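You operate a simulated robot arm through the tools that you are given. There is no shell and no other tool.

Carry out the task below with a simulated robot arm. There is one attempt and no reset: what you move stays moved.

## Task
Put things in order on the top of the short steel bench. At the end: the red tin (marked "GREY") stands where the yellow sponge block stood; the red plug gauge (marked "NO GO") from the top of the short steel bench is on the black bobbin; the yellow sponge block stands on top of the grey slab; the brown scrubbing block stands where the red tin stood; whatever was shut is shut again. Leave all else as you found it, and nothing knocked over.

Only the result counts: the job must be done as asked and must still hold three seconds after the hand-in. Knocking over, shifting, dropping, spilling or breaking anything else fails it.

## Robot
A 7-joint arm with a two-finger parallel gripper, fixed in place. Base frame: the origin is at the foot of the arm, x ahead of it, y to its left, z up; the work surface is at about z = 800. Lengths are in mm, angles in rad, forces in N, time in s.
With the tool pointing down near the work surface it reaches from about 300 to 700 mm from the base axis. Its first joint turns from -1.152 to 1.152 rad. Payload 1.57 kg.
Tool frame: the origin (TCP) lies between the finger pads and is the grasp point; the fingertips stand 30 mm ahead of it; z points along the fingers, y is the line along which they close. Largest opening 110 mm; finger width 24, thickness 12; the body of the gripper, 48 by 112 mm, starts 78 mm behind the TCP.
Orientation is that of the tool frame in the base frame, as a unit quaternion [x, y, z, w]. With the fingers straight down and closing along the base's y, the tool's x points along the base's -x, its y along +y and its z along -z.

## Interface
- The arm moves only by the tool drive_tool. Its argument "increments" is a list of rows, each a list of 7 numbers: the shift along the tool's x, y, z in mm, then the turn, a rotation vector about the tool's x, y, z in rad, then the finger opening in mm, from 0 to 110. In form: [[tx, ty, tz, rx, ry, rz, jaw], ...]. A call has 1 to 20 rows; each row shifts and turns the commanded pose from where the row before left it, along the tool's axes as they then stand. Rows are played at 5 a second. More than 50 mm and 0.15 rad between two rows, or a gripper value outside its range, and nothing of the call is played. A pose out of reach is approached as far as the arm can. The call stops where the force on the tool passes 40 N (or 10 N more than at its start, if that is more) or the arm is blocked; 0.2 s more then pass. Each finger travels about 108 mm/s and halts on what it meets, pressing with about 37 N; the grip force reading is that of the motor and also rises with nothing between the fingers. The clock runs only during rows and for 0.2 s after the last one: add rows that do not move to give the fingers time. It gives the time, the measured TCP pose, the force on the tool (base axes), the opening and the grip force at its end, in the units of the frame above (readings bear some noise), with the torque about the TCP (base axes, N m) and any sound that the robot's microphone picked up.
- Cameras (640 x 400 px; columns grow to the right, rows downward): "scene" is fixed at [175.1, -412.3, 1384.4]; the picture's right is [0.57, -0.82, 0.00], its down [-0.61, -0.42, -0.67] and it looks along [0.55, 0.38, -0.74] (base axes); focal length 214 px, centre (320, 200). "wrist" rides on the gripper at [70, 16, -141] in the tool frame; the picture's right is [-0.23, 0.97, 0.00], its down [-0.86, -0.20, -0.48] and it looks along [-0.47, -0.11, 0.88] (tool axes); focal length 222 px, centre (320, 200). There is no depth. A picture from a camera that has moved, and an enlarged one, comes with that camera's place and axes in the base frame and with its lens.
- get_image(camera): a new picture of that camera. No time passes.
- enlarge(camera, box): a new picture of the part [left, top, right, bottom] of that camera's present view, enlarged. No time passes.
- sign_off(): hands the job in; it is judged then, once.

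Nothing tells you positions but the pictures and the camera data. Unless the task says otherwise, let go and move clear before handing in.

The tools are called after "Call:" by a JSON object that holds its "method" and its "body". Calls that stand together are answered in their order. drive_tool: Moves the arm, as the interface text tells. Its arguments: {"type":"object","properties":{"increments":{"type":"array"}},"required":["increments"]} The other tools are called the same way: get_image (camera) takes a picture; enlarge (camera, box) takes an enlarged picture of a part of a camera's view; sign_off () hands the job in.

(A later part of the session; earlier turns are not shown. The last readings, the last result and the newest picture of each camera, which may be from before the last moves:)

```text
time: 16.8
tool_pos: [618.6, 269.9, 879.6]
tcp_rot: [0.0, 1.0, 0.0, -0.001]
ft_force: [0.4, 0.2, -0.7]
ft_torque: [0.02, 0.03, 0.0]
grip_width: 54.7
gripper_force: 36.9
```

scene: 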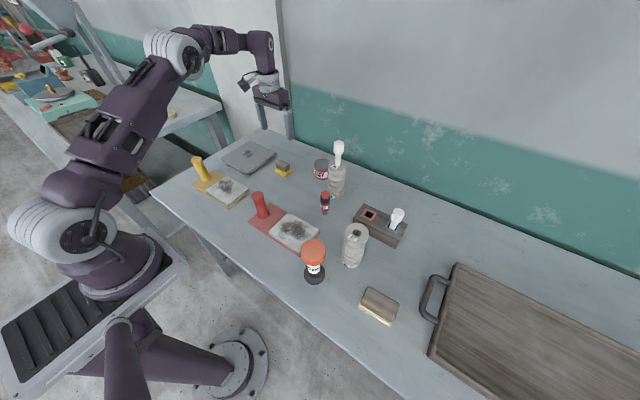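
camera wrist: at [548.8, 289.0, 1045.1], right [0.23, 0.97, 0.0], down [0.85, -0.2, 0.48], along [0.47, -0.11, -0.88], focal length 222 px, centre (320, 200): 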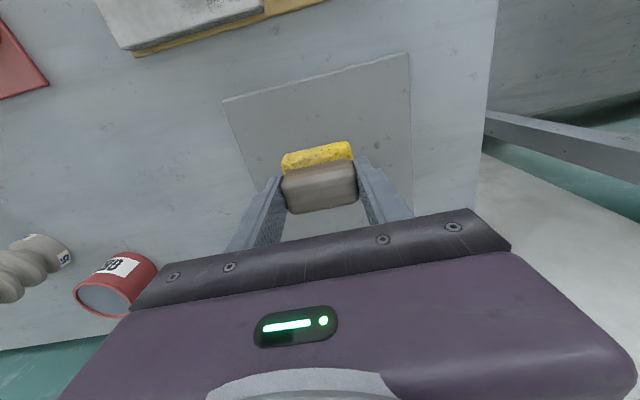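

Call:
{"method": "drive_tool", "body": {"increments": [[0, 0, 1, 0, 0, 0, 30], [0, 0, 0, 0, 0, 0, 30]]}}

Call:
{"method": "enlarge", "body": {"camera": "scene", "box": [235, 140, 275, 170]}}

```text
time: 17.4
tool_pos: [618.6, 269.7, 878.0]
tcp_rot: [-0.001, 1.0, 0.0, 0.0]
ft_force: [-2.7, -1.2, 6.5]
ft_torque: [-0.04, 0.1, -0.04]
grip_width: 54.9
gripper_force: 36.8
```

```text
13.33 times, centred on (255, 155) of scene
camera zoom: at [174.9, -412.4, 1384.4], right [0.57, -0.82, 0.0], down [-0.61, -0.42, -0.67], along [0.55, 0.38, -0.74], focal length 2860 px, centre (1187, 800)
```

zoom: 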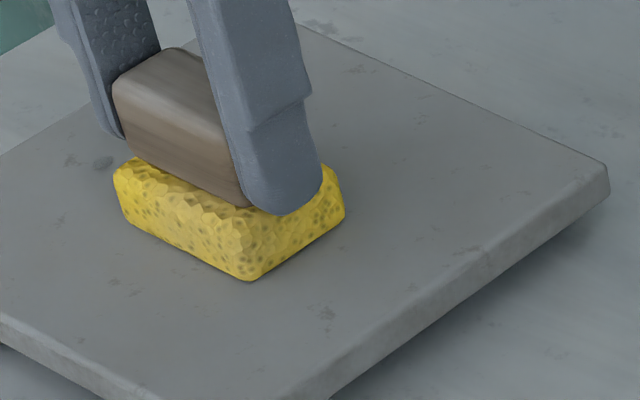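

Contact is felt (6.5 N), so the sponge rests on the slab. I open the fingers and lift straight up.

Call:
{"method": "drive_tool", "body": {"increments": [[0, 0, 0, 0, 0, 0, 58], [0, 0, 0, 0, 0, 0, 75], [0, 0, 0, 0, 0, 0, 90], [0, 0, 0, 0, 0, 0, 90], [0, 0, -10, 0, 0, 0, 90], [0, 0, -30, 0, 0, 0, 90], [0, 0, -40, 0, 0, 0, 90], [0, 0, -40, 0, 0, 0, 110], [0, 0, 0, 0, 0, 0, 110]]}}

Call:
{"method": "enlarge", "body": {"camera": "scene", "box": [220, 130, 300, 185]}}

Call:
{"method": "get_image", "body": {"camera": "wrist"}}

```text
time: 19.4
tool_pos: [619.7, 270.7, 998.1]
tcp_rot: [0.0, 1.0, 0.0, 0.001]
ft_force: [-0.6, -0.2, 0.3]
ft_torque: [-0.02, 0.02, -0.02]
grip_width: 109.9
gripper_force: 0.1
```

```text
7.27 times, centred on (260, 158) of scene
camera zoom: at [175.0, -412.3, 1384.4], right [0.57, -0.82, 0.0], down [-0.61, -0.42, -0.67], along [0.55, 0.38, -0.74], focal length 1560 px, centre (756, 509)
```

zoom: 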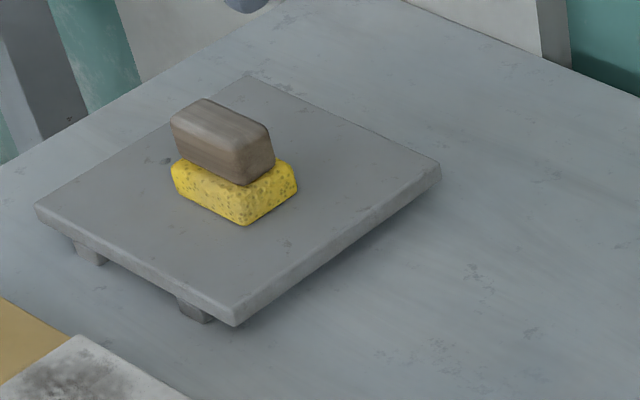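

```text
taken
camera wrist: at [550.1, 287.0, 1139.0], right [0.23, 0.97, 0.0], down [0.85, -0.2, 0.48], along [0.47, -0.11, -0.88], focal length 222 px, centre (320, 200)
```

wrist: 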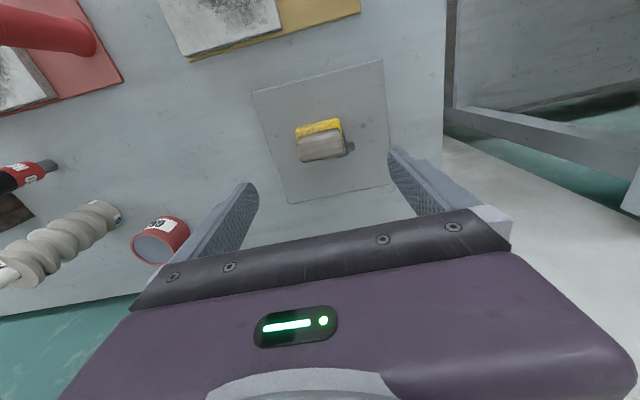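

The yellow sponge stands on the grey slab. Next is the red tin at roughly (729, -38); I move to a hover short of it and look.

Call:
{"method": "drive_tool", "body": {"increments": [[-10, -44, -2, 0, 0, 0, 110], [-10, -44, -2, 0, 0, 0, 110], [-10, -44, -2, 0, 0, 0, 110], [-10, -44, -2, 0, 0, 0, 110], [-10, -44, -2, 0, 0, 0, 110], [-10, -44, -2, 0, 0, 0, 110], [-10, -44, -2, 0, 0, 0, 110], [0, 0, 0, 0, 0, 0, 110]]}}

Call:
{"method": "get_image", "body": {"camera": "wrist"}}

Call:
{"method": "enlarge", "body": {"camera": "scene", "box": [270, 110, 380, 200]}}

```text
time: 21.2
tool_pos: [680.7, -22.2, 1005.7]
tcp_rot: [-0.01, 1.0, -0.003, -0.013]
ft_force: [0.7, 0.0, -0.5]
ft_torque: [0.0, -0.01, 0.02]
grip_width: 110.2
gripper_force: 0.1
out of reach, approached as far as the arm can: row 7
```

```text
taken
camera wrist: at [614.2, -6.3, 1148.3], right [0.21, 0.98, -0.01], down [0.87, -0.18, 0.46], along [0.45, -0.1, -0.89], focal length 222 px, centre (320, 200)
```

wrist: 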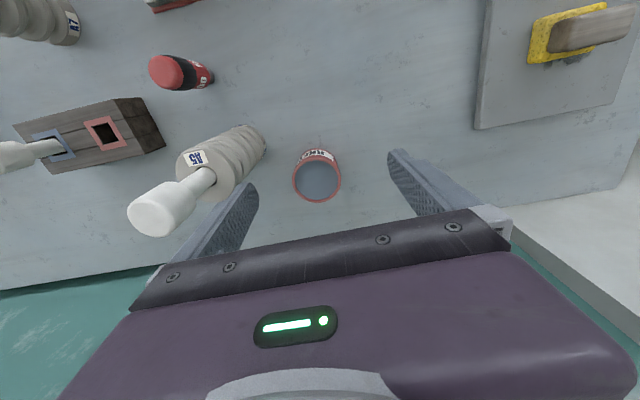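

```text
4.44 times, centred on (325, 155) of scene
camera zoom: at [175.0, -412.4, 1384.4], right [0.57, -0.82, 0.0], down [-0.61, -0.42, -0.67], along [0.55, 0.38, -0.74], focal length 953 px, centre (298, 400)
```

zoom: 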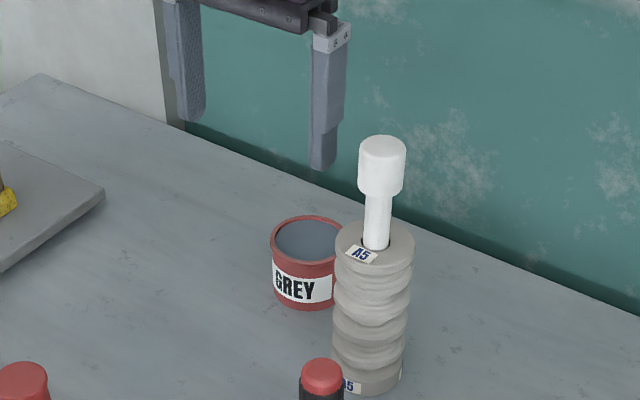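

The vertical tool runs out of reach at about x = 681, so I must tilt the fingers forward for the tin at about (730, -37). I zoom in on it first for its exact place.

Call:
{"method": "enlarge", "body": {"camera": "wrist", "box": [280, 135, 360, 215]}}

Call:
{"method": "drive_tool", "body": {"increments": [[0, 0, 0, 0, -0.1, 0, 110], [0, 0, 0, 0, -0.1, 0, 110], [0, 0, 0, 0, -0.1, 0, 110], [0, 0, 0, 0, -0.05, 0, 110], [0, 0, 0, 0, 0, 0, 110]]}}

Call:
{"method": "get_image", "body": {"camera": "wrist"}}

```text
5.00 times, centred on (320, 175) of wrist
camera zoom: at [614.2, -6.3, 1148.3], right [0.21, 0.98, -0.01], down [0.87, -0.18, 0.46], along [0.45, -0.1, -0.89], focal length 1111 px, centre (320, 325)
```

zoom: 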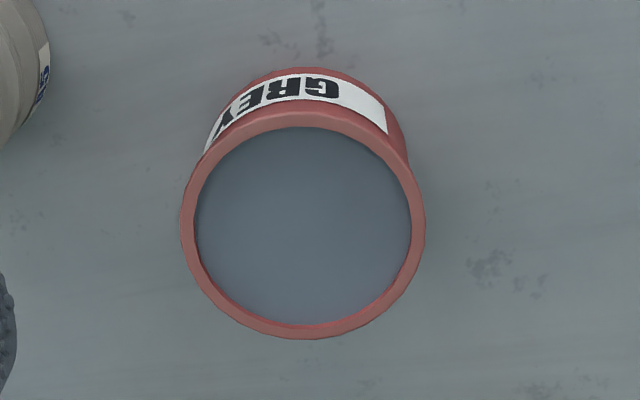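

```text
time: 22.4
tool_pos: [689.9, -38.6, 1012.2]
tcp_rot: [0.001, 0.985, 0.0, 0.175]
ft_force: [-0.4, 1.2, 0.3]
ft_torque: [-0.01, -0.04, 0.03]
grip_width: 110.1
gripper_force: 0.1
```

```text
taken
camera wrist: at [575.3, -21.1, 1120.6], right [0.21, 0.97, 0.08], down [0.64, -0.2, 0.74], along [0.74, -0.11, -0.66], focal length 222 px, centre (320, 200)
```

wrist: 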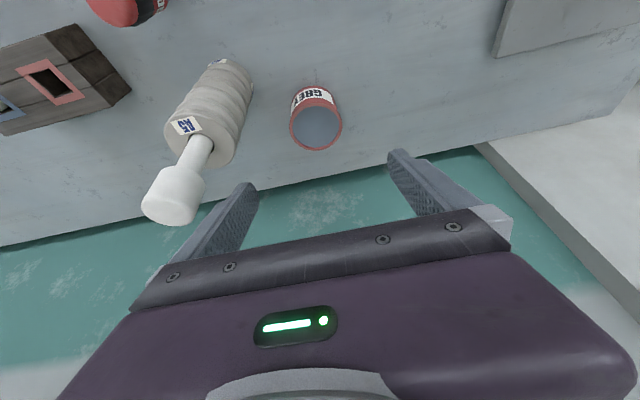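

With the 0.35 rad tilt the arm reaches fully; the tin's rim centre is at about (730, -38.5), radius ≈ 35 mm. I descend along the tool axis to just above it and check again.

Call:
{"method": "drive_tool", "body": {"increments": [[2, 0, 30, 0, 0, 0, 106], [2, 0, 30, 0, 0, 0, 106], [2, 0, 30, 0, 0, 0, 106], [2, 0, 28, 0, 0, 0, 106], [0, 0, 0, 0, 0, 0, 106]]}}

Call:
{"method": "get_image", "body": {"camera": "wrist"}}

Call:
{"method": "enlarge", "body": {"camera": "scene", "box": [270, 110, 380, 200]}}

```text
time: 23.6
tool_pos: [723.1, -37.1, 897.7]
tcp_rot: [0.0, 0.985, 0.0, 0.175]
ft_force: [0.6, 0.1, 0.0]
ft_torque: [-0.01, -0.01, -0.04]
grip_width: 105.9
gripper_force: 0.1
```

```text
taken
camera wrist: at [608.3, -20.1, 1005.3], right [0.21, 0.97, 0.08], down [0.64, -0.2, 0.74], along [0.74, -0.11, -0.67], focal length 222 px, centre (320, 200)
```

wrist: 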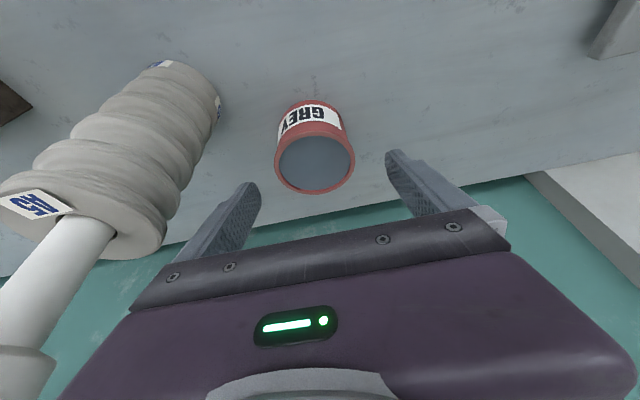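

```text
4.44 times, centred on (325, 155) of scene
camera zoom: at [175.1, -412.3, 1384.4], right [0.57, -0.82, 0.0], down [-0.61, -0.42, -0.67], along [0.55, 0.38, -0.74], focal length 953 px, centre (298, 400)
```

zoom: 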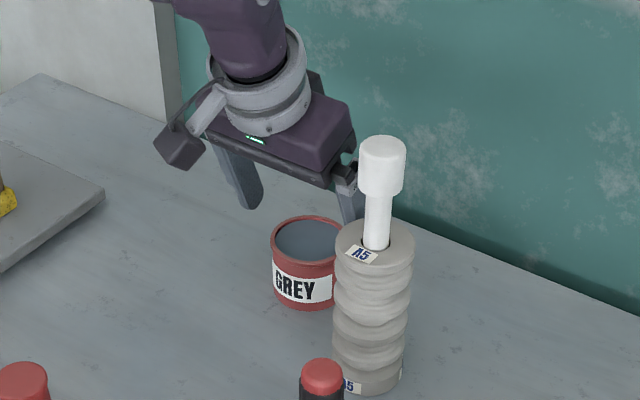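

The tin is about 2 mm toward -y of the tool axis and 6 mm further forward. I correct and descend to TCP z ≈ 840 around the tin.

Call:
{"method": "drive_tool", "body": {"increments": [[4, -2, 16, 0, 0, 0, 106], [4, 0, 16, 0, 0, 0, 106], [4, 0, 14, 0, 0, 0, 106], [2.3, 0, 10.5, 0, 0, 0, 106], [0, 0, 0, 0, 0, 0, 106]]}}

Call:
{"method": "get_image", "body": {"camera": "wrist"}}

Call:
{"method": "enlarge", "body": {"camera": "scene", "box": [285, 130, 355, 200]}}

```text
time: 24.8
tool_pos: [728.3, -40.7, 841.1]
tcp_rot: [0.0, 0.985, 0.0, 0.174]
ft_force: [-0.3, -0.3, -0.4]
ft_torque: [-0.02, -0.04, 0.02]
grip_width: 106.3
gripper_force: 0.0
```

```text
taken
camera wrist: at [614.4, -23.2, 949.5], right [0.21, 0.97, 0.08], down [0.64, -0.2, 0.74], along [0.74, -0.11, -0.67], focal length 222 px, centre (320, 200)
```

wrist: 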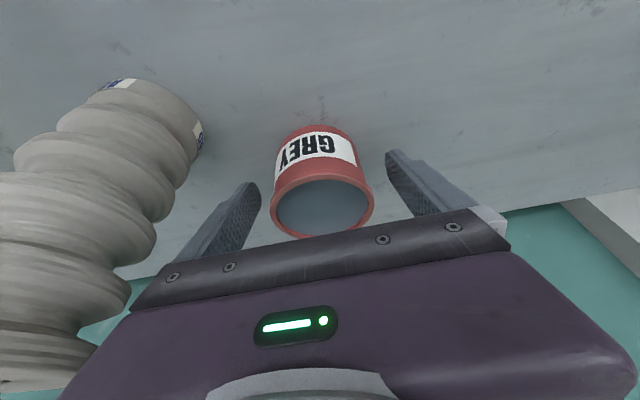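

```text
5.71 times, centred on (320, 165) of scene
camera zoom: at [175.1, -412.3, 1384.4], right [0.57, -0.82, 0.0], down [-0.61, -0.42, -0.67], along [0.55, 0.38, -0.74], focal length 1226 px, centre (320, 400)
```

zoom: 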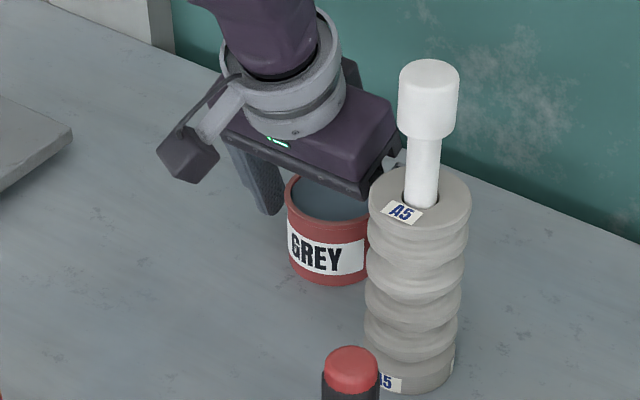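

The tin is centred between the fingers. I close on it.

Call:
{"method": "drive_tool", "body": {"increments": [[0, 0, 0, 0, 0, 0, 85], [0, 0, 0, 0, 0, 0, 60], [0, 0, 0, 0, 0, 0, 55], [0, 0, 0, 0, 0, 0, 55]]}}

Call:
{"method": "get_image", "body": {"camera": "wrist"}}

Call:
{"method": "enlarge", "body": {"camera": "scene", "box": [285, 130, 355, 200]}}

```text
time: 25.8
tool_pos: [728.2, -40.3, 840.6]
tcp_rot: [0.0, 0.985, 0.0, 0.174]
ft_force: [-0.1, 0.8, 0.0]
ft_torque: [0.04, -0.05, 0.0]
grip_width: 67.1
gripper_force: 37.4
```

```text
taken
camera wrist: at [614.4, -23.1, 949.7], right [0.21, 0.97, 0.08], down [0.64, -0.2, 0.74], along [0.74, -0.11, -0.67], focal length 222 px, centre (320, 200)
```

wrist: 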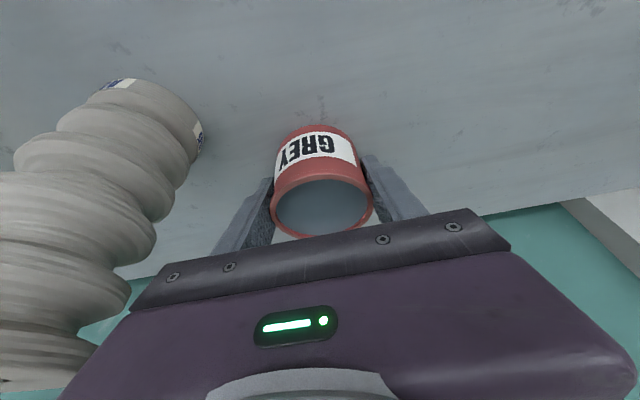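

```text
5.71 times, centred on (320, 165) of scene
camera zoom: at [175.1, -412.3, 1384.4], right [0.57, -0.82, 0.0], down [-0.61, -0.42, -0.67], along [0.55, 0.38, -0.74], focal length 1226 px, centre (320, 400)
```

zoom: 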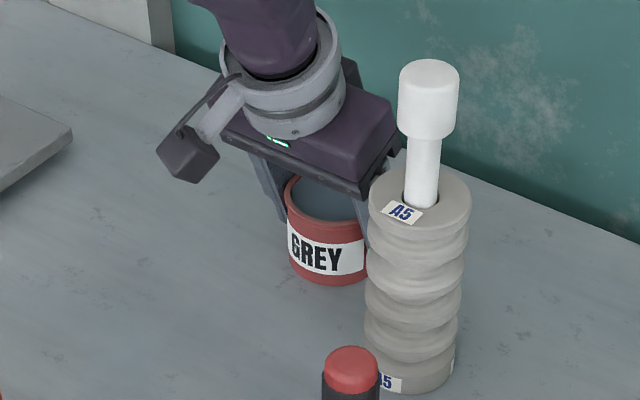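

Grip is firm at 67 mm. I lift the tin straight up 50 mm, keeping it level, and carry it toward the sponge's old spot at about (649.5, 101).

Call:
{"method": "drive_tool", "body": {"increments": [[-1.7, 0, -4.7, 0, 0, 0, 55], [-3.4, 0, -9.4, 0, 0, 0, 55], [-6, 0, -16.4, 0, 0, 0, 55], [-6, 0, -16.4, 0, 0, 0, 55], [0, 0, 0, 0, 0, 0, 55]]}}

Call:
{"method": "enlarge", "body": {"camera": "scene", "box": [285, 120, 355, 200]}}

Call:
{"method": "get_image", "body": {"camera": "wrist"}}

```text
time: 27.0
tool_pos: [726.2, -40.4, 890.7]
tcp_rot: [0.0, 0.985, -0.001, 0.174]
ft_force: [-0.1, -0.2, -5.2]
ft_torque: [0.01, 0.0, -0.03]
grip_width: 66.8
gripper_force: 37.1
```

```text
5.00 times, centred on (320, 160) of scene
camera zoom: at [175.2, -412.3, 1384.4], right [0.57, -0.82, 0.0], down [-0.61, -0.42, -0.67], along [0.55, 0.38, -0.74], focal length 1072 px, centre (320, 400)
```

zoom: 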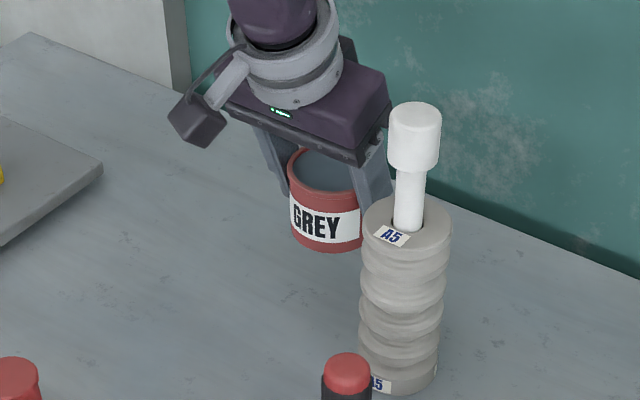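

```text
taken
camera wrist: at [613.0, -23.6, 999.7], right [0.21, 0.97, 0.08], down [0.64, -0.2, 0.74], along [0.74, -0.11, -0.67], focal length 222 px, centre (320, 200)
```

wrist: 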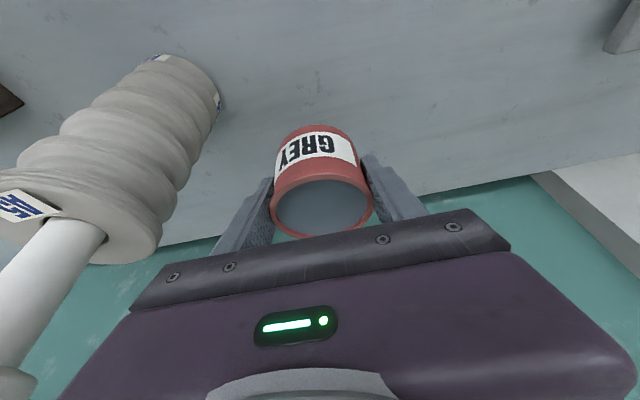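

The tin hangs level. Now I carry it sideways to above the sponge's old spot.

Call:
{"method": "drive_tool", "body": {"increments": [[14.8, 28.3, -5.4, 0, 0, 0, 55], [14.8, 28.3, -5.4, 0, 0, 0, 55], [14.8, 28.3, -5.4, 0, 0, 0, 55], [14.8, 28.3, -5.4, 0, 0, 0, 55], [14.8, 28.3, -5.4, 0, 0, 0, 55], [0, 0, 0, 0, 0, 0, 55], [0, 0, 0, 0, 0, 0, 55]]}}

Call:
{"method": "get_image", "body": {"camera": "scene"}}

Call:
{"method": "get_image", "body": {"camera": "wrist"}}

```text
time: 28.6
tool_pos: [650.0, 103.8, 891.4]
tcp_rot: [0.0, 0.985, 0.001, 0.173]
ft_force: [0.4, 0.3, -5.8]
ft_torque: [0.02, -0.04, 0.04]
grip_width: 67.1
gripper_force: 37.1
```

```text
taken
```

scene: 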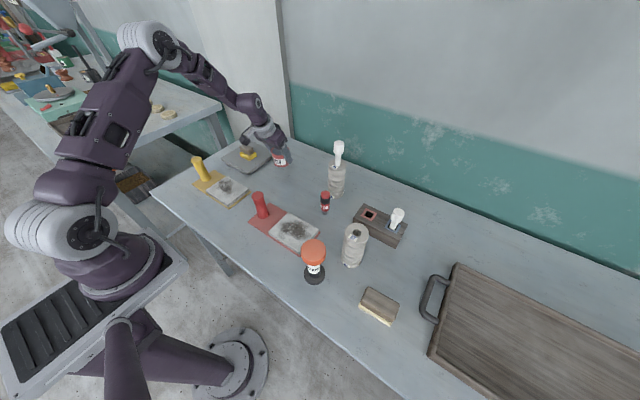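

```text
taken
camera wrist: at [537.0, 120.9, 999.8], right [0.21, 0.97, 0.08], down [0.64, -0.2, 0.74], along [0.74, -0.11, -0.67], focal length 222 px, centre (320, 200)
```

wrist: 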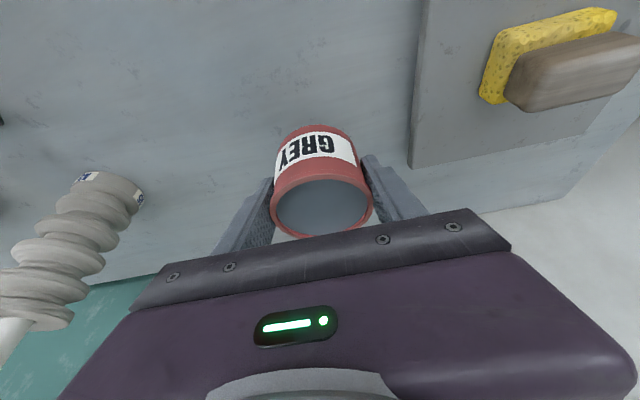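

I take another reading to average out the pose noise before lowering.

Call:
{"method": "drive_tool", "body": {"increments": [[0, 0, 0, 0, 0, 0, 55]]}}

Call:
{"method": "drive_tool", "body": {"increments": [[0, 0, 0, 0, 0, 0, 55]]}}

Call:
{"method": "drive_tool", "body": {"increments": [[0, 0, 0, 0, 0, 0, 55]]}}

```text
time: 29.0
tool_pos: [650.0, 103.7, 891.0]
tcp_rot: [0.0, 0.985, 0.0, 0.174]
ft_force: [0.9, -0.5, -5.9]
ft_torque: [-0.02, 0.0, 0.0]
grip_width: 67.1
gripper_force: 37.5
```

```text
time: 29.4
tool_pos: [650.9, 103.3, 891.3]
tcp_rot: [0.0, 0.985, 0.0, 0.174]
ft_force: [0.5, -0.4, -5.5]
ft_torque: [0.03, 0.04, 0.0]
grip_width: 67.3
gripper_force: 36.9
```

```text
time: 29.8
tool_pos: [650.9, 104.4, 891.1]
tcp_rot: [0.0, 0.985, 0.0, 0.173]
ft_force: [-0.1, 0.6, -5.7]
ft_torque: [0.0, 0.01, 0.02]
grip_width: 67.2
gripper_force: 36.7
```

Averaged readings put the tool at (650.5, 103.8), so I correct by about -3 mm in y and 1 mm in x, then lower to just above the bench.

Call:
{"method": "drive_tool", "body": {"increments": [[0.9, -3, -0.3, 0, 0, 0, 55], [6.9, 0, 18.8, 0, 0, 0, 55], [5.1, 0, 14.1, 0, 0, 0, 55], [2.7, 0, 7.5, 0, 0, 0, 55], [1, 0, 2.8, 0, 0, 0, 55], [0, 0, 0, 0, 0, 0, 55]]}}

Call:
{"method": "enlarge", "body": {"camera": "scene", "box": [245, 130, 315, 190]}}

```text
time: 31.2
tool_pos: [649.6, 99.4, 844.2]
tcp_rot: [0.0, 0.985, 0.0, 0.174]
ft_force: [-0.6, 0.2, -5.9]
ft_torque: [0.0, 0.03, 0.02]
grip_width: 67.1
gripper_force: 37.6
```

```text
6.67 times, centred on (280, 160) of scene
camera zoom: at [175.2, -412.3, 1384.4], right [0.57, -0.82, 0.0], down [-0.61, -0.42, -0.67], along [0.55, 0.38, -0.74], focal length 1430 px, centre (587, 467)
```

zoom: 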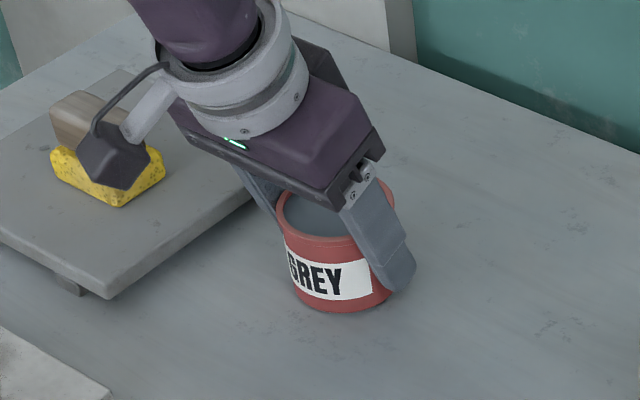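

The tin hovers 3 mm above the bench at the right spot. I lower in 1 mm steps until it touches.

Call:
{"method": "drive_tool", "body": {"increments": [[0.34, 0, 0.94, 0, 0, 0, 55], [0.34, 0, 0.94, 0, 0, 0, 55], [0, 0, 0, 0, 0, 0, 55]]}}

Call:
{"method": "drive_tool", "body": {"increments": [[0.34, 0, 0.94, 0, 0, 0, 55], [0, 0, 0, 0, 0, 0, 55]]}}

```text
time: 32.0
tool_pos: [649.4, 98.4, 842.2]
tcp_rot: [0.0, 0.985, 0.0, 0.173]
ft_force: [0.1, -0.1, -5.1]
ft_torque: [-0.02, -0.01, 0.0]
grip_width: 67.4
gripper_force: 36.8
```

```text
time: 32.6
tool_pos: [649.1, 98.6, 841.7]
tcp_rot: [0.0, 0.985, 0.0, 0.174]
ft_force: [-0.2, 0.0, -5.6]
ft_torque: [-0.03, 0.0, -0.03]
grip_width: 67.1
gripper_force: 36.4
```

The reading shows y ≈ 98.5, about 2 mm low, so I shift +2 mm in y and continue lowering gently.

Call:
{"method": "drive_tool", "body": {"increments": [[0, 2, 0, 0, 0, 0, 55], [0.34, 0, 0.94, 0, 0, 0, 55], [0, 0, 0, 0, 0, 0, 55]]}}

Call:
{"method": "drive_tool", "body": {"increments": [[0.34, 0, 0.94, 0, 0, 0, 55], [0, 0, 0, 0, 0, 0, 55]]}}

```text
time: 33.4
tool_pos: [648.3, 102.2, 840.8]
tcp_rot: [0.0, 0.985, 0.0, 0.174]
ft_force: [-4.5, -0.4, 7.8]
ft_torque: [0.28, 0.46, 0.07]
grip_width: 67.1
gripper_force: 37.2
```

```text
time: 34.0
tool_pos: [649.9, 101.4, 839.9]
tcp_rot: [0.0, 0.984, -0.001, 0.176]
ft_force: [-8.3, 0.2, 24.4]
ft_torque: [0.02, 0.06, -0.24]
grip_width: 67.2
gripper_force: 37.1
```

The tin is down (pressing 24 N), so I back off slightly, then open the fingers and check.

Call:
{"method": "drive_tool", "body": {"increments": [[-0.3, 0, -0.85, 0, 0, 0, 55], [0, 0, 0, 0, 0, 0, 68], [0, 0, 0, 0, 0, 0, 75], [0, 0, 0, 0, 0, 0, 90], [0, 0, 0, 0, 0, 0, 100], [0, 0, 0, 0, 0, 0, 106]]}}

Call:
{"method": "enlarge", "body": {"camera": "scene", "box": [245, 130, 315, 190]}}

Call:
{"method": "get_image", "body": {"camera": "wrist"}}

```text
time: 35.4
tool_pos: [647.5, 100.9, 839.5]
tcp_rot: [0.0, 0.985, 0.0, 0.173]
ft_force: [0.0, -0.2, -0.4]
ft_torque: [0.02, 0.0, 0.01]
grip_width: 105.9
gripper_force: 0.1
```

```text
6.67 times, centred on (280, 160) of scene
camera zoom: at [175.1, -412.3, 1384.4], right [0.57, -0.82, 0.0], down [-0.61, -0.42, -0.67], along [0.55, 0.38, -0.74], focal length 1430 px, centre (587, 467)
```

zoom: 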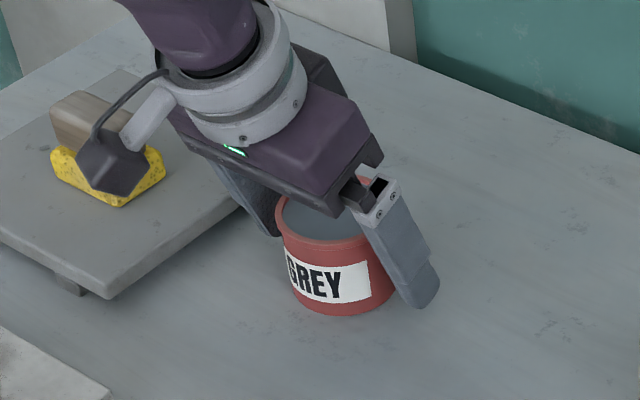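

```text
taken
camera wrist: at [534.8, 117.9, 948.7], right [0.21, 0.97, 0.08], down [0.64, -0.2, 0.74], along [0.74, -0.11, -0.67], focal length 222 px, centre (320, 200)
```

wrist: 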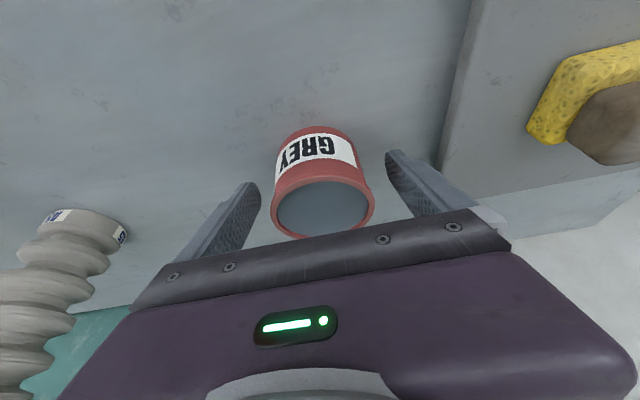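

The tin stands on the sponge's old spot. I back away along the tool axis, rise, and travel high over to the scrubbing block near (390, -440), keeping the same tilt.

Call:
{"method": "drive_tool", "body": {"increments": [[0, 0, -20, 0, 0, 0, 106], [0, 0, -40, 0, 0, 0, 106], [0, 0, -45, 0, 0, 0, 106], [0, 0, -45, 0, 0, 0, 106], [0, 0, -45, 0, 0, 0, 106], [0, 0, -45, 0, 0, 0, 106], [0, 0, -30, 0, 0, 0, 106], [0, 0, 0, 0, 0, 0, 106]]}}

Call:
{"method": "get_image", "body": {"camera": "scene"}}

Call:
{"method": "get_image", "body": {"camera": "wrist"}}

```text
time: 37.2
tool_pos: [555.1, 99.7, 1094.9]
tcp_rot: [0.0, 0.985, 0.0, 0.173]
ft_force: [-0.3, 1.0, 0.5]
ft_torque: [0.02, -0.01, 0.01]
grip_width: 106.1
gripper_force: 0.0
```

```text
taken
```

scene: 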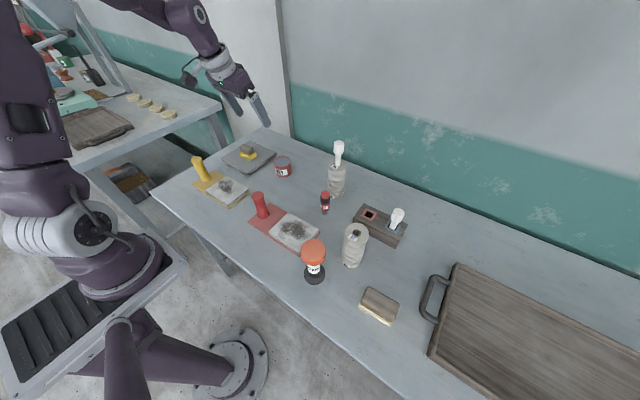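

```text
taken
camera wrist: at [441.4, 117.5, 1202.3], right [0.21, 0.97, 0.08], down [0.64, -0.2, 0.74], along [0.74, -0.11, -0.67], focal length 222 px, centre (320, 200)
```

wrist: 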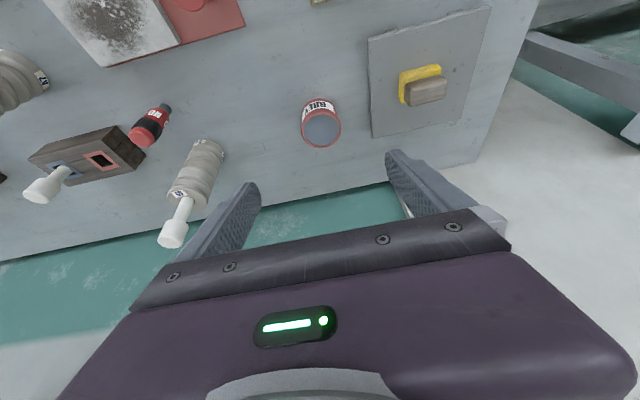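

Both placed items stand well. Now I travel across to above the scrubbing block.

Call:
{"method": "drive_tool", "body": {"increments": [[13, -45, -4.7, 0, 0, 0, 106], [13, -45, -4.7, 0, 0, 0, 106], [13, -45, -4.7, 0, 0, 0, 106], [13, -45, -4.7, 0, 0, 0, 106], [13, -45, -4.7, 0, 0, 0, 106], [13, -45, -4.7, 0, 0, 0, 106], [13, -45, -4.7, 0, 0, 0, 106], [13, -45, -4.7, 0, 0, 0, 106], [13, -45, -4.7, 0, 0, 0, 106], [13, -45, -4.7, 0, 0, 0, 106], [13, -45, -4.7, 0, 0, 0, 106], [13, -45, -4.7, 0, 0, 0, 106], [0, 0, 0, 0, 0, 0, 106]]}}

Call:
{"method": "get_image", "body": {"camera": "scene"}}

Call:
{"method": "get_image", "body": {"camera": "wrist"}}

```text
time: 40.0
tool_pos: [387.3, -441.4, 1093.5]
tcp_rot: [0.0, 0.985, 0.001, 0.173]
ft_force: [-0.2, 0.8, -0.3]
ft_torque: [-0.03, -0.02, 0.01]
grip_width: 106.1
gripper_force: 0.1
```

```text
taken
```

scene: 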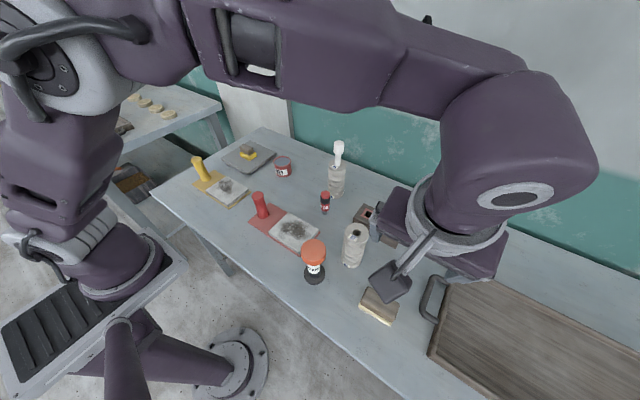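

```text
taken
camera wrist: at [273.4, -423.3, 1202.8], right [0.21, 0.97, 0.08], down [0.64, -0.2, 0.74], along [0.74, -0.11, -0.67], focal length 222 px, centre (320, 200)
```

wrist: 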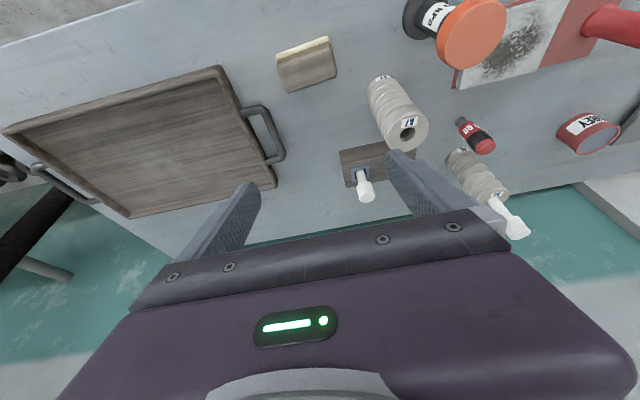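

I zoom in on the scrubbing block to get its centre, size and angle.

Call:
{"method": "enlarge", "body": {"camera": "wrist", "box": [260, 25, 350, 105]}}

Call:
{"method": "enlarge", "body": {"camera": "wrist", "box": [340, 60, 540, 240]}}

```text
5.00 times, centred on (305, 65) of wrist
camera zoom: at [273.4, -423.3, 1202.8], right [0.21, 0.97, 0.08], down [0.64, -0.2, 0.74], along [0.74, -0.11, -0.67], focal length 1111 px, centre (395, 875)
```

zoom: 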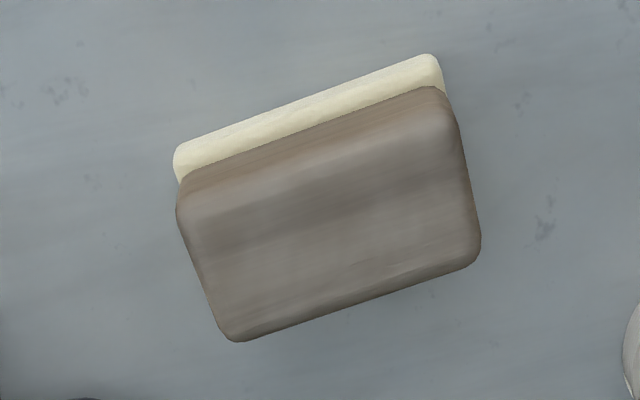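

```text
2.22 times, centred on (440, 150) of wrist
camera zoom: at [273.4, -423.3, 1202.8], right [0.21, 0.97, 0.08], down [0.64, -0.2, 0.74], along [0.74, -0.11, -0.67], focal length 494 px, centre (53, 311)
```

zoom: 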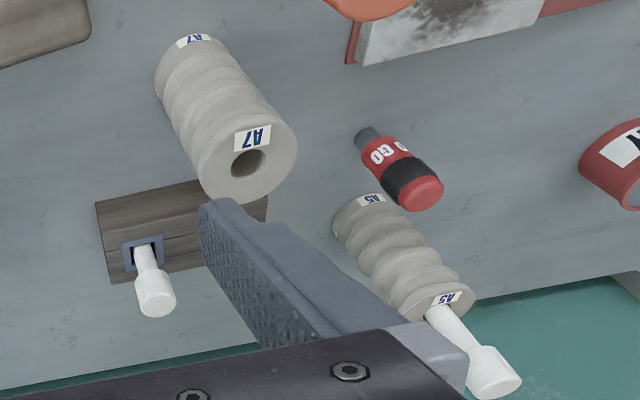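

The block's brown top is about 79 × 37 mm, centre (391, -439), top z ≈ 845, yawed about +3.5°. I yaw the tool to match and descend to a hover above it.

Call:
{"method": "drive_tool", "body": {"increments": [[0, 0, 0, -0.0209, 0, -0.0573, 106], [12.7, 0.4, 36.5, 0, 0, 0, 106], [12.7, 0.4, 36.5, 0, 0, 0, 106], [12.7, 0.4, 36.5, 0, 0, 0, 106], [12.7, 0.4, 36.5, 0, 0, 0, 106], [12.7, 0.4, 36.5, 0, 0, 0, 106], [0, 0, 0, 0, 0, 0, 106]]}}

Call:
{"method": "get_image", "body": {"camera": "wrist"}}

Call:
{"method": "enlarge", "body": {"camera": "scene", "box": [330, 230, 450, 330]}}

```text
time: 41.6
tool_pos: [390.8, -437.1, 901.0]
tcp_rot: [-0.03, 0.984, 0.006, 0.174]
ft_force: [-0.5, -0.1, -0.5]
ft_torque: [0.05, 0.0, -0.01]
grip_width: 105.8
gripper_force: 0.1
```

```text
taken
camera wrist: at [276.8, -427.3, 1008.9], right [0.15, 0.98, 0.08], down [0.65, -0.16, 0.74], along [0.74, -0.06, -0.67], focal length 222 px, centre (320, 200)
```

wrist: 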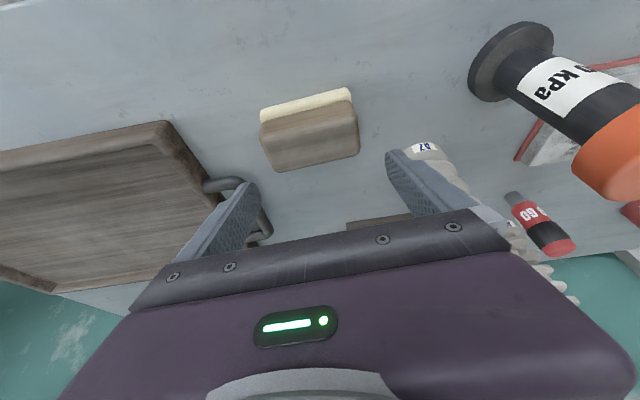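

```text
4.00 times, centred on (390, 280) of scene
camera zoom: at [175.1, -412.3, 1384.4], right [0.57, -0.82, 0.0], down [-0.61, -0.42, -0.67], along [0.55, 0.38, -0.74], focal length 858 px, centre (40, -120)
```

zoom: 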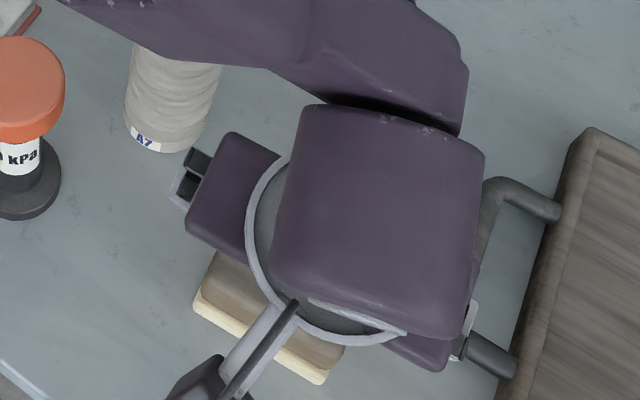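

I zoom the wrist view for a final alignment of the block.

Call:
{"method": "enlarge", "body": {"camera": "wrist", "box": [240, 75, 380, 185]}}

```text
3.64 times, centred on (310, 130) of wrist
camera zoom: at [276.8, -427.3, 1008.9], right [0.15, 0.98, 0.08], down [0.65, -0.16, 0.74], along [0.74, -0.06, -0.67], focal length 808 px, centre (356, 454)
```

zoom: 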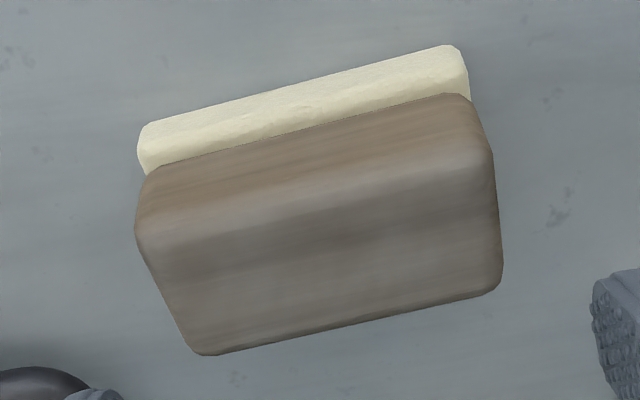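

The block centre is within 1 mm of the tool axis. I descend to TCP z ≈ 848 and close on the brown handle's ends.

Call:
{"method": "drive_tool", "body": {"increments": [[6.3, -0.2, 16.5, 0, 0, 0, 106], [6.3, -0.2, 16.5, 0, 0, 0, 106], [4.2, 0, 11, 0, 0, 0, 106], [2.1, 0, 5.5, 0, 0, 0, 106], [0, 0, 0, 0, 0, 0, 106]]}}

Call:
{"method": "get_image", "body": {"camera": "wrist"}}

Call:
{"method": "enlarge", "body": {"camera": "scene", "box": [330, 230, 450, 330]}}

```text
time: 42.8
tool_pos: [390.0, -437.6, 847.2]
tcp_rot: [-0.03, 0.984, 0.005, 0.175]
ft_force: [0.5, -0.1, -0.6]
ft_torque: [0.01, 0.01, 0.0]
grip_width: 106.1
gripper_force: 0.1
```

```text
taken
camera wrist: at [276.3, -427.9, 955.9], right [0.15, 0.99, 0.08], down [0.65, -0.16, 0.74], along [0.74, -0.06, -0.67], focal length 222 px, centre (320, 200)
```

wrist: 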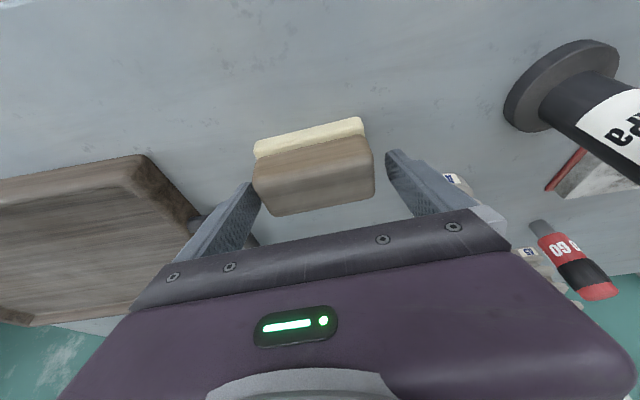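

```text
4.00 times, centred on (390, 280) of scene
camera zoom: at [175.1, -412.3, 1384.4], right [0.57, -0.82, 0.0], down [-0.61, -0.42, -0.67], along [0.55, 0.38, -0.74], focal length 858 px, centre (40, -120)
```

zoom: 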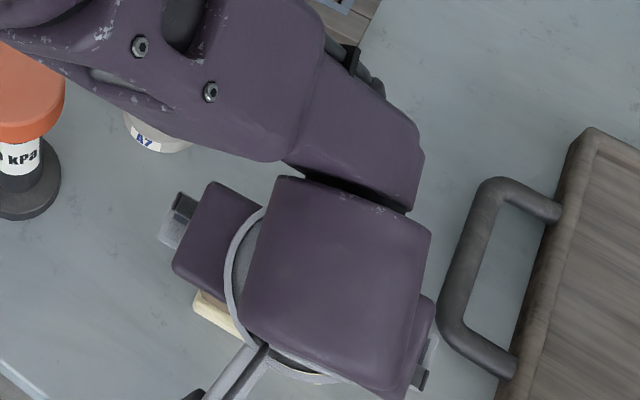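

The block lies between the fingers but seems a bit left of centre; I zoom to check before closing.

Call:
{"method": "enlarge", "body": {"camera": "wrist", "box": [220, 100, 420, 225]}}

```text
3.20 times, centred on (320, 162) of wrist
camera zoom: at [276.3, -427.9, 955.9], right [0.15, 0.99, 0.08], down [0.65, -0.16, 0.74], along [0.74, -0.06, -0.67], focal length 711 px, centre (320, 320)
```

zoom: 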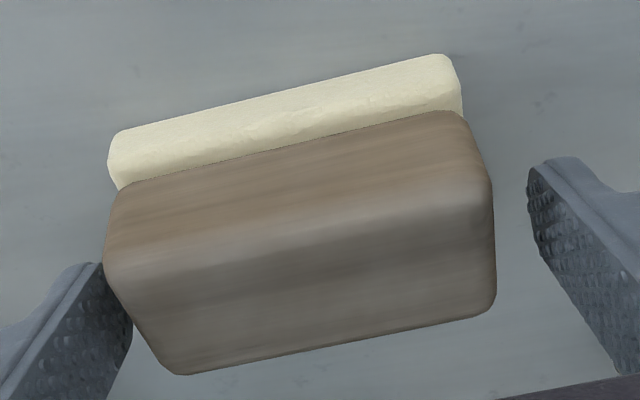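

The block is about 2–3 mm toward -y, so I shift the tool -2.5 mm and then close gently.

Call:
{"method": "drive_tool", "body": {"increments": [[0, -2.5, 0, 0, 0, 0, 106], [0, 0, 0, 0, 0, 0, 95], [0, 0, 0, 0, 0, 0, 80], [0, 0, 0, 0, 0, 0, 65], [0, 0, 0, 0, 0, 0, 65]]}}

Call:
{"method": "get_image", "body": {"camera": "wrist"}}

```text
time: 44.0
tool_pos: [392.3, -440.3, 846.7]
tcp_rot: [-0.03, 0.984, 0.005, 0.173]
ft_force: [0.2, 1.1, -0.3]
ft_torque: [0.06, 0.02, -0.04]
grip_width: 84.5
gripper_force: 36.6
```

```text
taken
camera wrist: at [277.2, -430.6, 955.7], right [0.15, 0.98, 0.08], down [0.65, -0.16, 0.74], along [0.74, -0.06, -0.67], focal length 222 px, centre (320, 200)
```

wrist: 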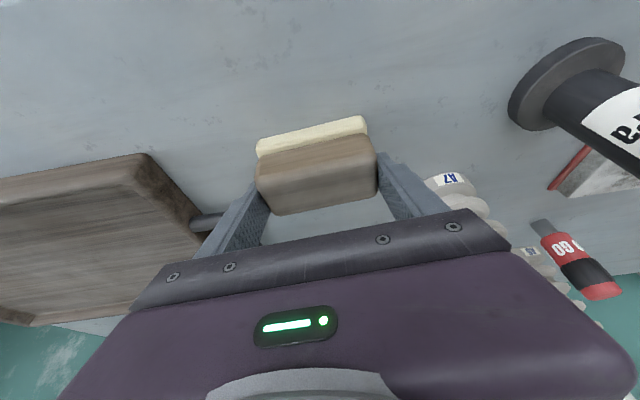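

Gripped at 84.5 mm. I lift a little to confirm the hold.

Call:
{"method": "drive_tool", "body": {"increments": [[-1.7, 0, -4.7, 0, 0, 0, 65], [-3.4, 0, -9.4, 0, 0, 0, 65], [-6.9, 0, -18.8, 0, 0, 0, 65], [-6.9, 0, -18.8, 0, 0, 0, 65], [0, 0, 0, 0, 0, 0, 65]]}}

Call:
{"method": "get_image", "body": {"camera": "wrist"}}

Call:
{"method": "get_image", "body": {"camera": "scene"}}

```text
time: 45.2
tool_pos: [392.8, -439.1, 903.8]
tcp_rot: [-0.03, 0.984, 0.005, 0.173]
ft_force: [0.4, 1.0, -0.5]
ft_torque: [0.03, 0.01, -0.02]
grip_width: 84.4
gripper_force: 37.0
```

```text
taken
camera wrist: at [277.3, -429.9, 1011.4], right [0.15, 0.98, 0.08], down [0.65, -0.16, 0.74], along [0.74, -0.06, -0.67], focal length 222 px, centre (320, 200)
```

wrist: 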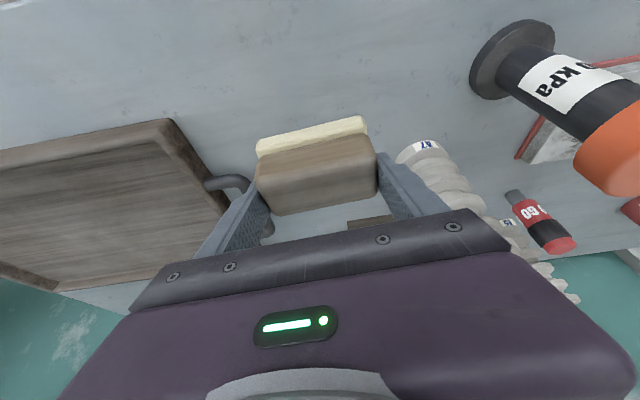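

```text
taken
```

scene: 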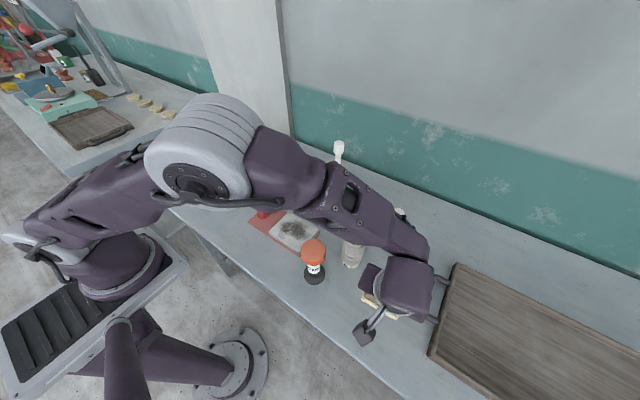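

The scrubbing block is lifted cleanly. I raise it high and carry it over the other items toward the tin's old place.

Call:
{"method": "drive_tool", "body": {"increments": [[-13.7, 0, -37.6, 0, 0, 0, 65], [-13.7, 0, -37.6, 0, 0, 0, 65], [-13.7, 0, -37.6, 0, 0, 0, 65], [-13.7, 0, -37.6, 0, 0, 0, 65], [-13.7, 0, -37.6, 0, 0, 0, 65], [-23, 38.5, 10.5, 0, 0, 0, 65], [-23, 38.5, 10.5, 0, 0, 0, 65], [-23, 38.5, 10.5, 0, 0, 0, 65], [-23, 38.5, 10.5, 0, 0, 0, 65], [-23, 38.5, 10.5, 0, 0, 0, 65], [-23, 38.5, 10.5, 0, 0, 0, 65], [-23, 38.5, 10.5, 0, 0, 0, 65], [-23, 38.5, 10.5, 0, 0, 0, 65], [-23, 38.5, 10.5, 0, 0, 0, 65], [-23, 38.5, 10.5, 0, 0, 0, 65], [0, 0, 0, 0, 0, 0, 65]]}}

Call:
{"method": "get_image", "body": {"camera": "wrist"}}

Call:
{"method": "get_image", "body": {"camera": "scene"}}

```text
time: 48.6
tool_pos: [621.9, -38.4, 1081.8]
tcp_rot: [-0.03, 0.984, 0.005, 0.175]
ft_force: [0.5, 0.0, 0.6]
ft_torque: [0.04, 0.01, 0.0]
grip_width: 84.5
gripper_force: 36.8
```

```text
taken
camera wrist: at [506.9, -27.9, 1190.7], right [0.15, 0.98, 0.08], down [0.65, -0.16, 0.74], along [0.74, -0.06, -0.66], focal length 222 px, centre (320, 200)
```

wrist: 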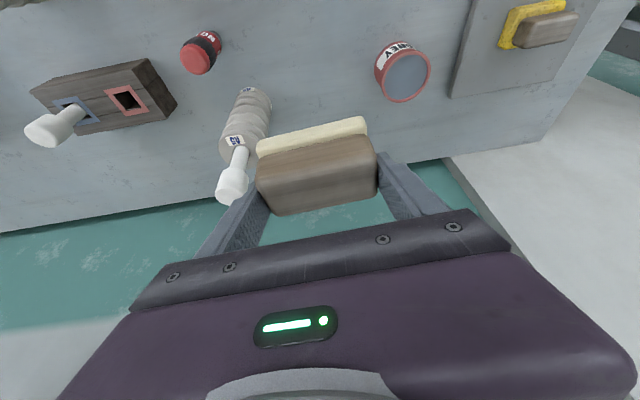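

```text
taken
```

scene: 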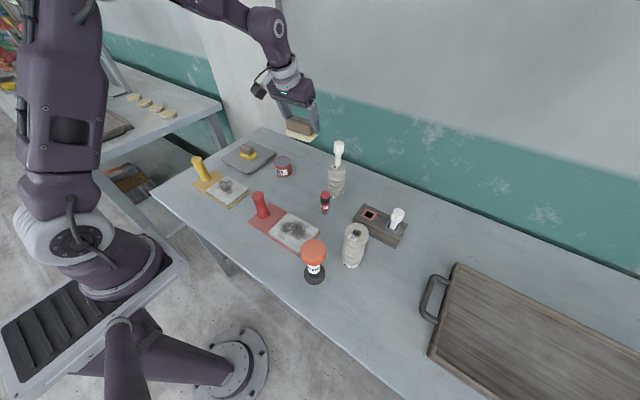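

Height is ample and nothing was touched. I descend along the tool direction toward (729, -40), stopping about 50 mm above the placing height.

Call:
{"method": "drive_tool", "body": {"increments": [[-6.3, -1.35, 34.6, 0, 0, 0, 65], [-6.3, -1.35, 34.6, 0, 0, 0, 65], [-6.3, -1.35, 34.6, 0, 0, 0, 65], [-6.3, -1.35, 34.6, 0, 0, 0, 65], [-6.3, -1.35, 34.6, 0, 0, 0, 65], [-6.3, -1.35, 34.6, 0, 0, 0, 65], [0, 0, 0, 0, 0, 0, 65]]}}

Call:
{"method": "get_image", "body": {"camera": "wrist"}}

Call:
{"method": "enlarge", "body": {"camera": "scene", "box": [270, 110, 380, 200]}}

```text
time: 50.2
tool_pos: [729.3, -41.7, 899.5]
tcp_rot: [-0.03, 0.984, 0.005, 0.173]
ft_force: [-0.2, -0.2, -0.1]
ft_torque: [-0.03, -0.03, 0.03]
grip_width: 84.1
gripper_force: 37.0
```

```text
taken
camera wrist: at [613.6, -31.2, 1008.1], right [0.15, 0.98, 0.08], down [0.65, -0.16, 0.74], along [0.74, -0.06, -0.67], focal length 222 px, centre (320, 200)
```

wrist: 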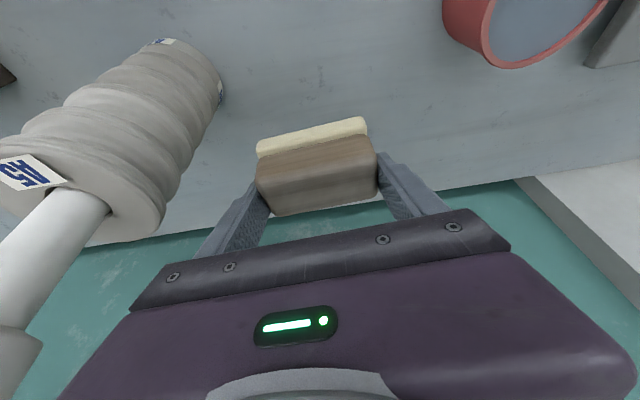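

```text
4.44 times, centred on (325, 155) of scene
camera zoom: at [175.1, -412.3, 1384.4], right [0.57, -0.82, 0.0], down [-0.61, -0.42, -0.67], along [0.55, 0.38, -0.74], focal length 953 px, centre (298, 400)
```

zoom: 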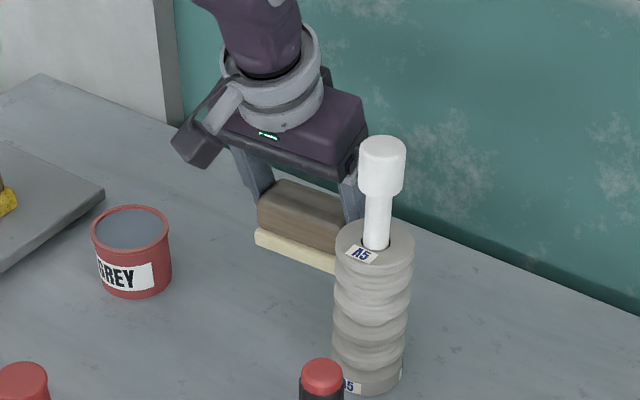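

Position reads (729, -41.7). I correct +1.5 mm in y and lower to a few millimetres above the bench.

Call:
{"method": "drive_tool", "body": {"increments": [[0, 1.5, 0, 0, 0, 0, 65], [6.9, 0, 18.8, 0, 0, 0, 65], [5.1, 0, 14.1, 0, 0, 0, 65], [3.1, 0, 8.5, 0, 0, 0, 65], [1.4, 0, 3.8, 0, 0, 0, 65], [0, 0, 0, 0, 0, 0, 65]]}}

Call:
{"method": "enlarge", "body": {"camera": "scene", "box": [285, 130, 355, 200]}}

```text
time: 51.6
tool_pos: [727.7, -40.6, 851.5]
tcp_rot: [-0.03, 0.984, 0.006, 0.175]
ft_force: [-0.4, -0.1, -1.4]
ft_torque: [0.03, -0.01, 0.04]
grip_width: 84.5
gripper_force: 37.0
```

```text
5.71 times, centred on (320, 165) of scene
camera zoom: at [175.1, -412.3, 1384.4], right [0.57, -0.82, 0.0], down [-0.61, -0.42, -0.67], along [0.55, 0.38, -0.74], focal length 1226 px, centre (320, 400)
```

zoom: 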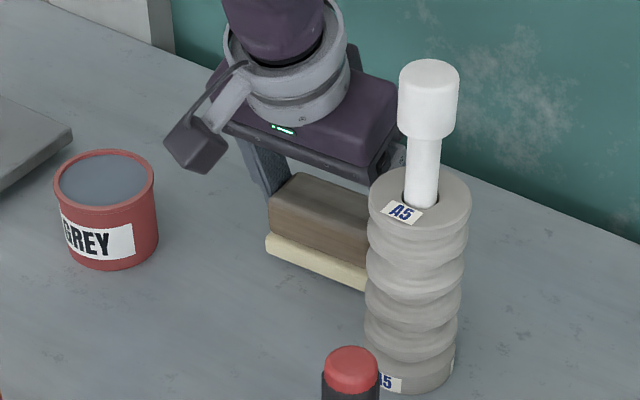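

I'm about 4 mm above contact; I go on in 1 mm steps, watching the force.

Call:
{"method": "drive_tool", "body": {"increments": [[0.34, 0, 0.94, 0, 0, 0, 65], [0.34, 0, 0.94, 0, 0, 0, 65], [0, 0, 0, 0, 0, 0, 65]]}}

Call:
{"method": "drive_tool", "body": {"increments": [[0.34, 0, 0.94, 0, 0, 0, 65], [0, 0, 0, 0, 0, 0, 65]]}}

Call:
{"method": "drive_tool", "body": {"increments": [[0.34, 0, 0.94, 0, 0, 0, 65], [0, 0, 0, 0, 0, 0, 65]]}}

```text
time: 52.4
tool_pos: [727.2, -40.1, 850.7]
tcp_rot: [-0.029, 0.984, 0.004, 0.173]
ft_force: [-1.1, -0.1, -1.3]
ft_torque: [0.01, -0.02, -0.02]
grip_width: 84.5
gripper_force: 37.1
```

```text
time: 53.0
tool_pos: [726.9, -40.7, 849.7]
tcp_rot: [-0.03, 0.984, 0.005, 0.174]
ft_force: [0.3, 0.7, 0.0]
ft_torque: [-0.02, 0.02, 0.02]
grip_width: 84.2
gripper_force: 37.0
```

```text
time: 53.6
tool_pos: [728.5, -40.8, 849.0]
tcp_rot: [-0.029, 0.984, 0.005, 0.173]
ft_force: [-0.3, -0.3, -1.1]
ft_torque: [0.01, 0.02, 0.0]
grip_width: 84.5
gripper_force: 36.9
```

Call:
{"method": "drive_tool", "body": {"increments": [[0.34, 0, 0.94, 0, 0, 0, 65], [0, 0, 0, 0, 0, 0, 65]]}}

Call:
{"method": "drive_tool", "body": {"increments": [[0.34, 0, 0.94, 0, 0, 0, 65], [0, 0, 0, 0, 0, 0, 65]]}}

```text
time: 54.2
tool_pos: [726.4, -40.9, 846.9]
tcp_rot: [-0.03, 0.984, 0.005, 0.174]
ft_force: [0.0, 0.0, -1.4]
ft_torque: [0.01, 0.0, -0.02]
grip_width: 84.7
gripper_force: 36.9
```

```text
time: 54.8
tool_pos: [727.2, -41.1, 847.7]
tcp_rot: [-0.03, 0.984, 0.006, 0.175]
ft_force: [-2.7, -0.7, 4.2]
ft_torque: [0.24, 0.11, 0.12]
grip_width: 84.6
gripper_force: 36.3
```

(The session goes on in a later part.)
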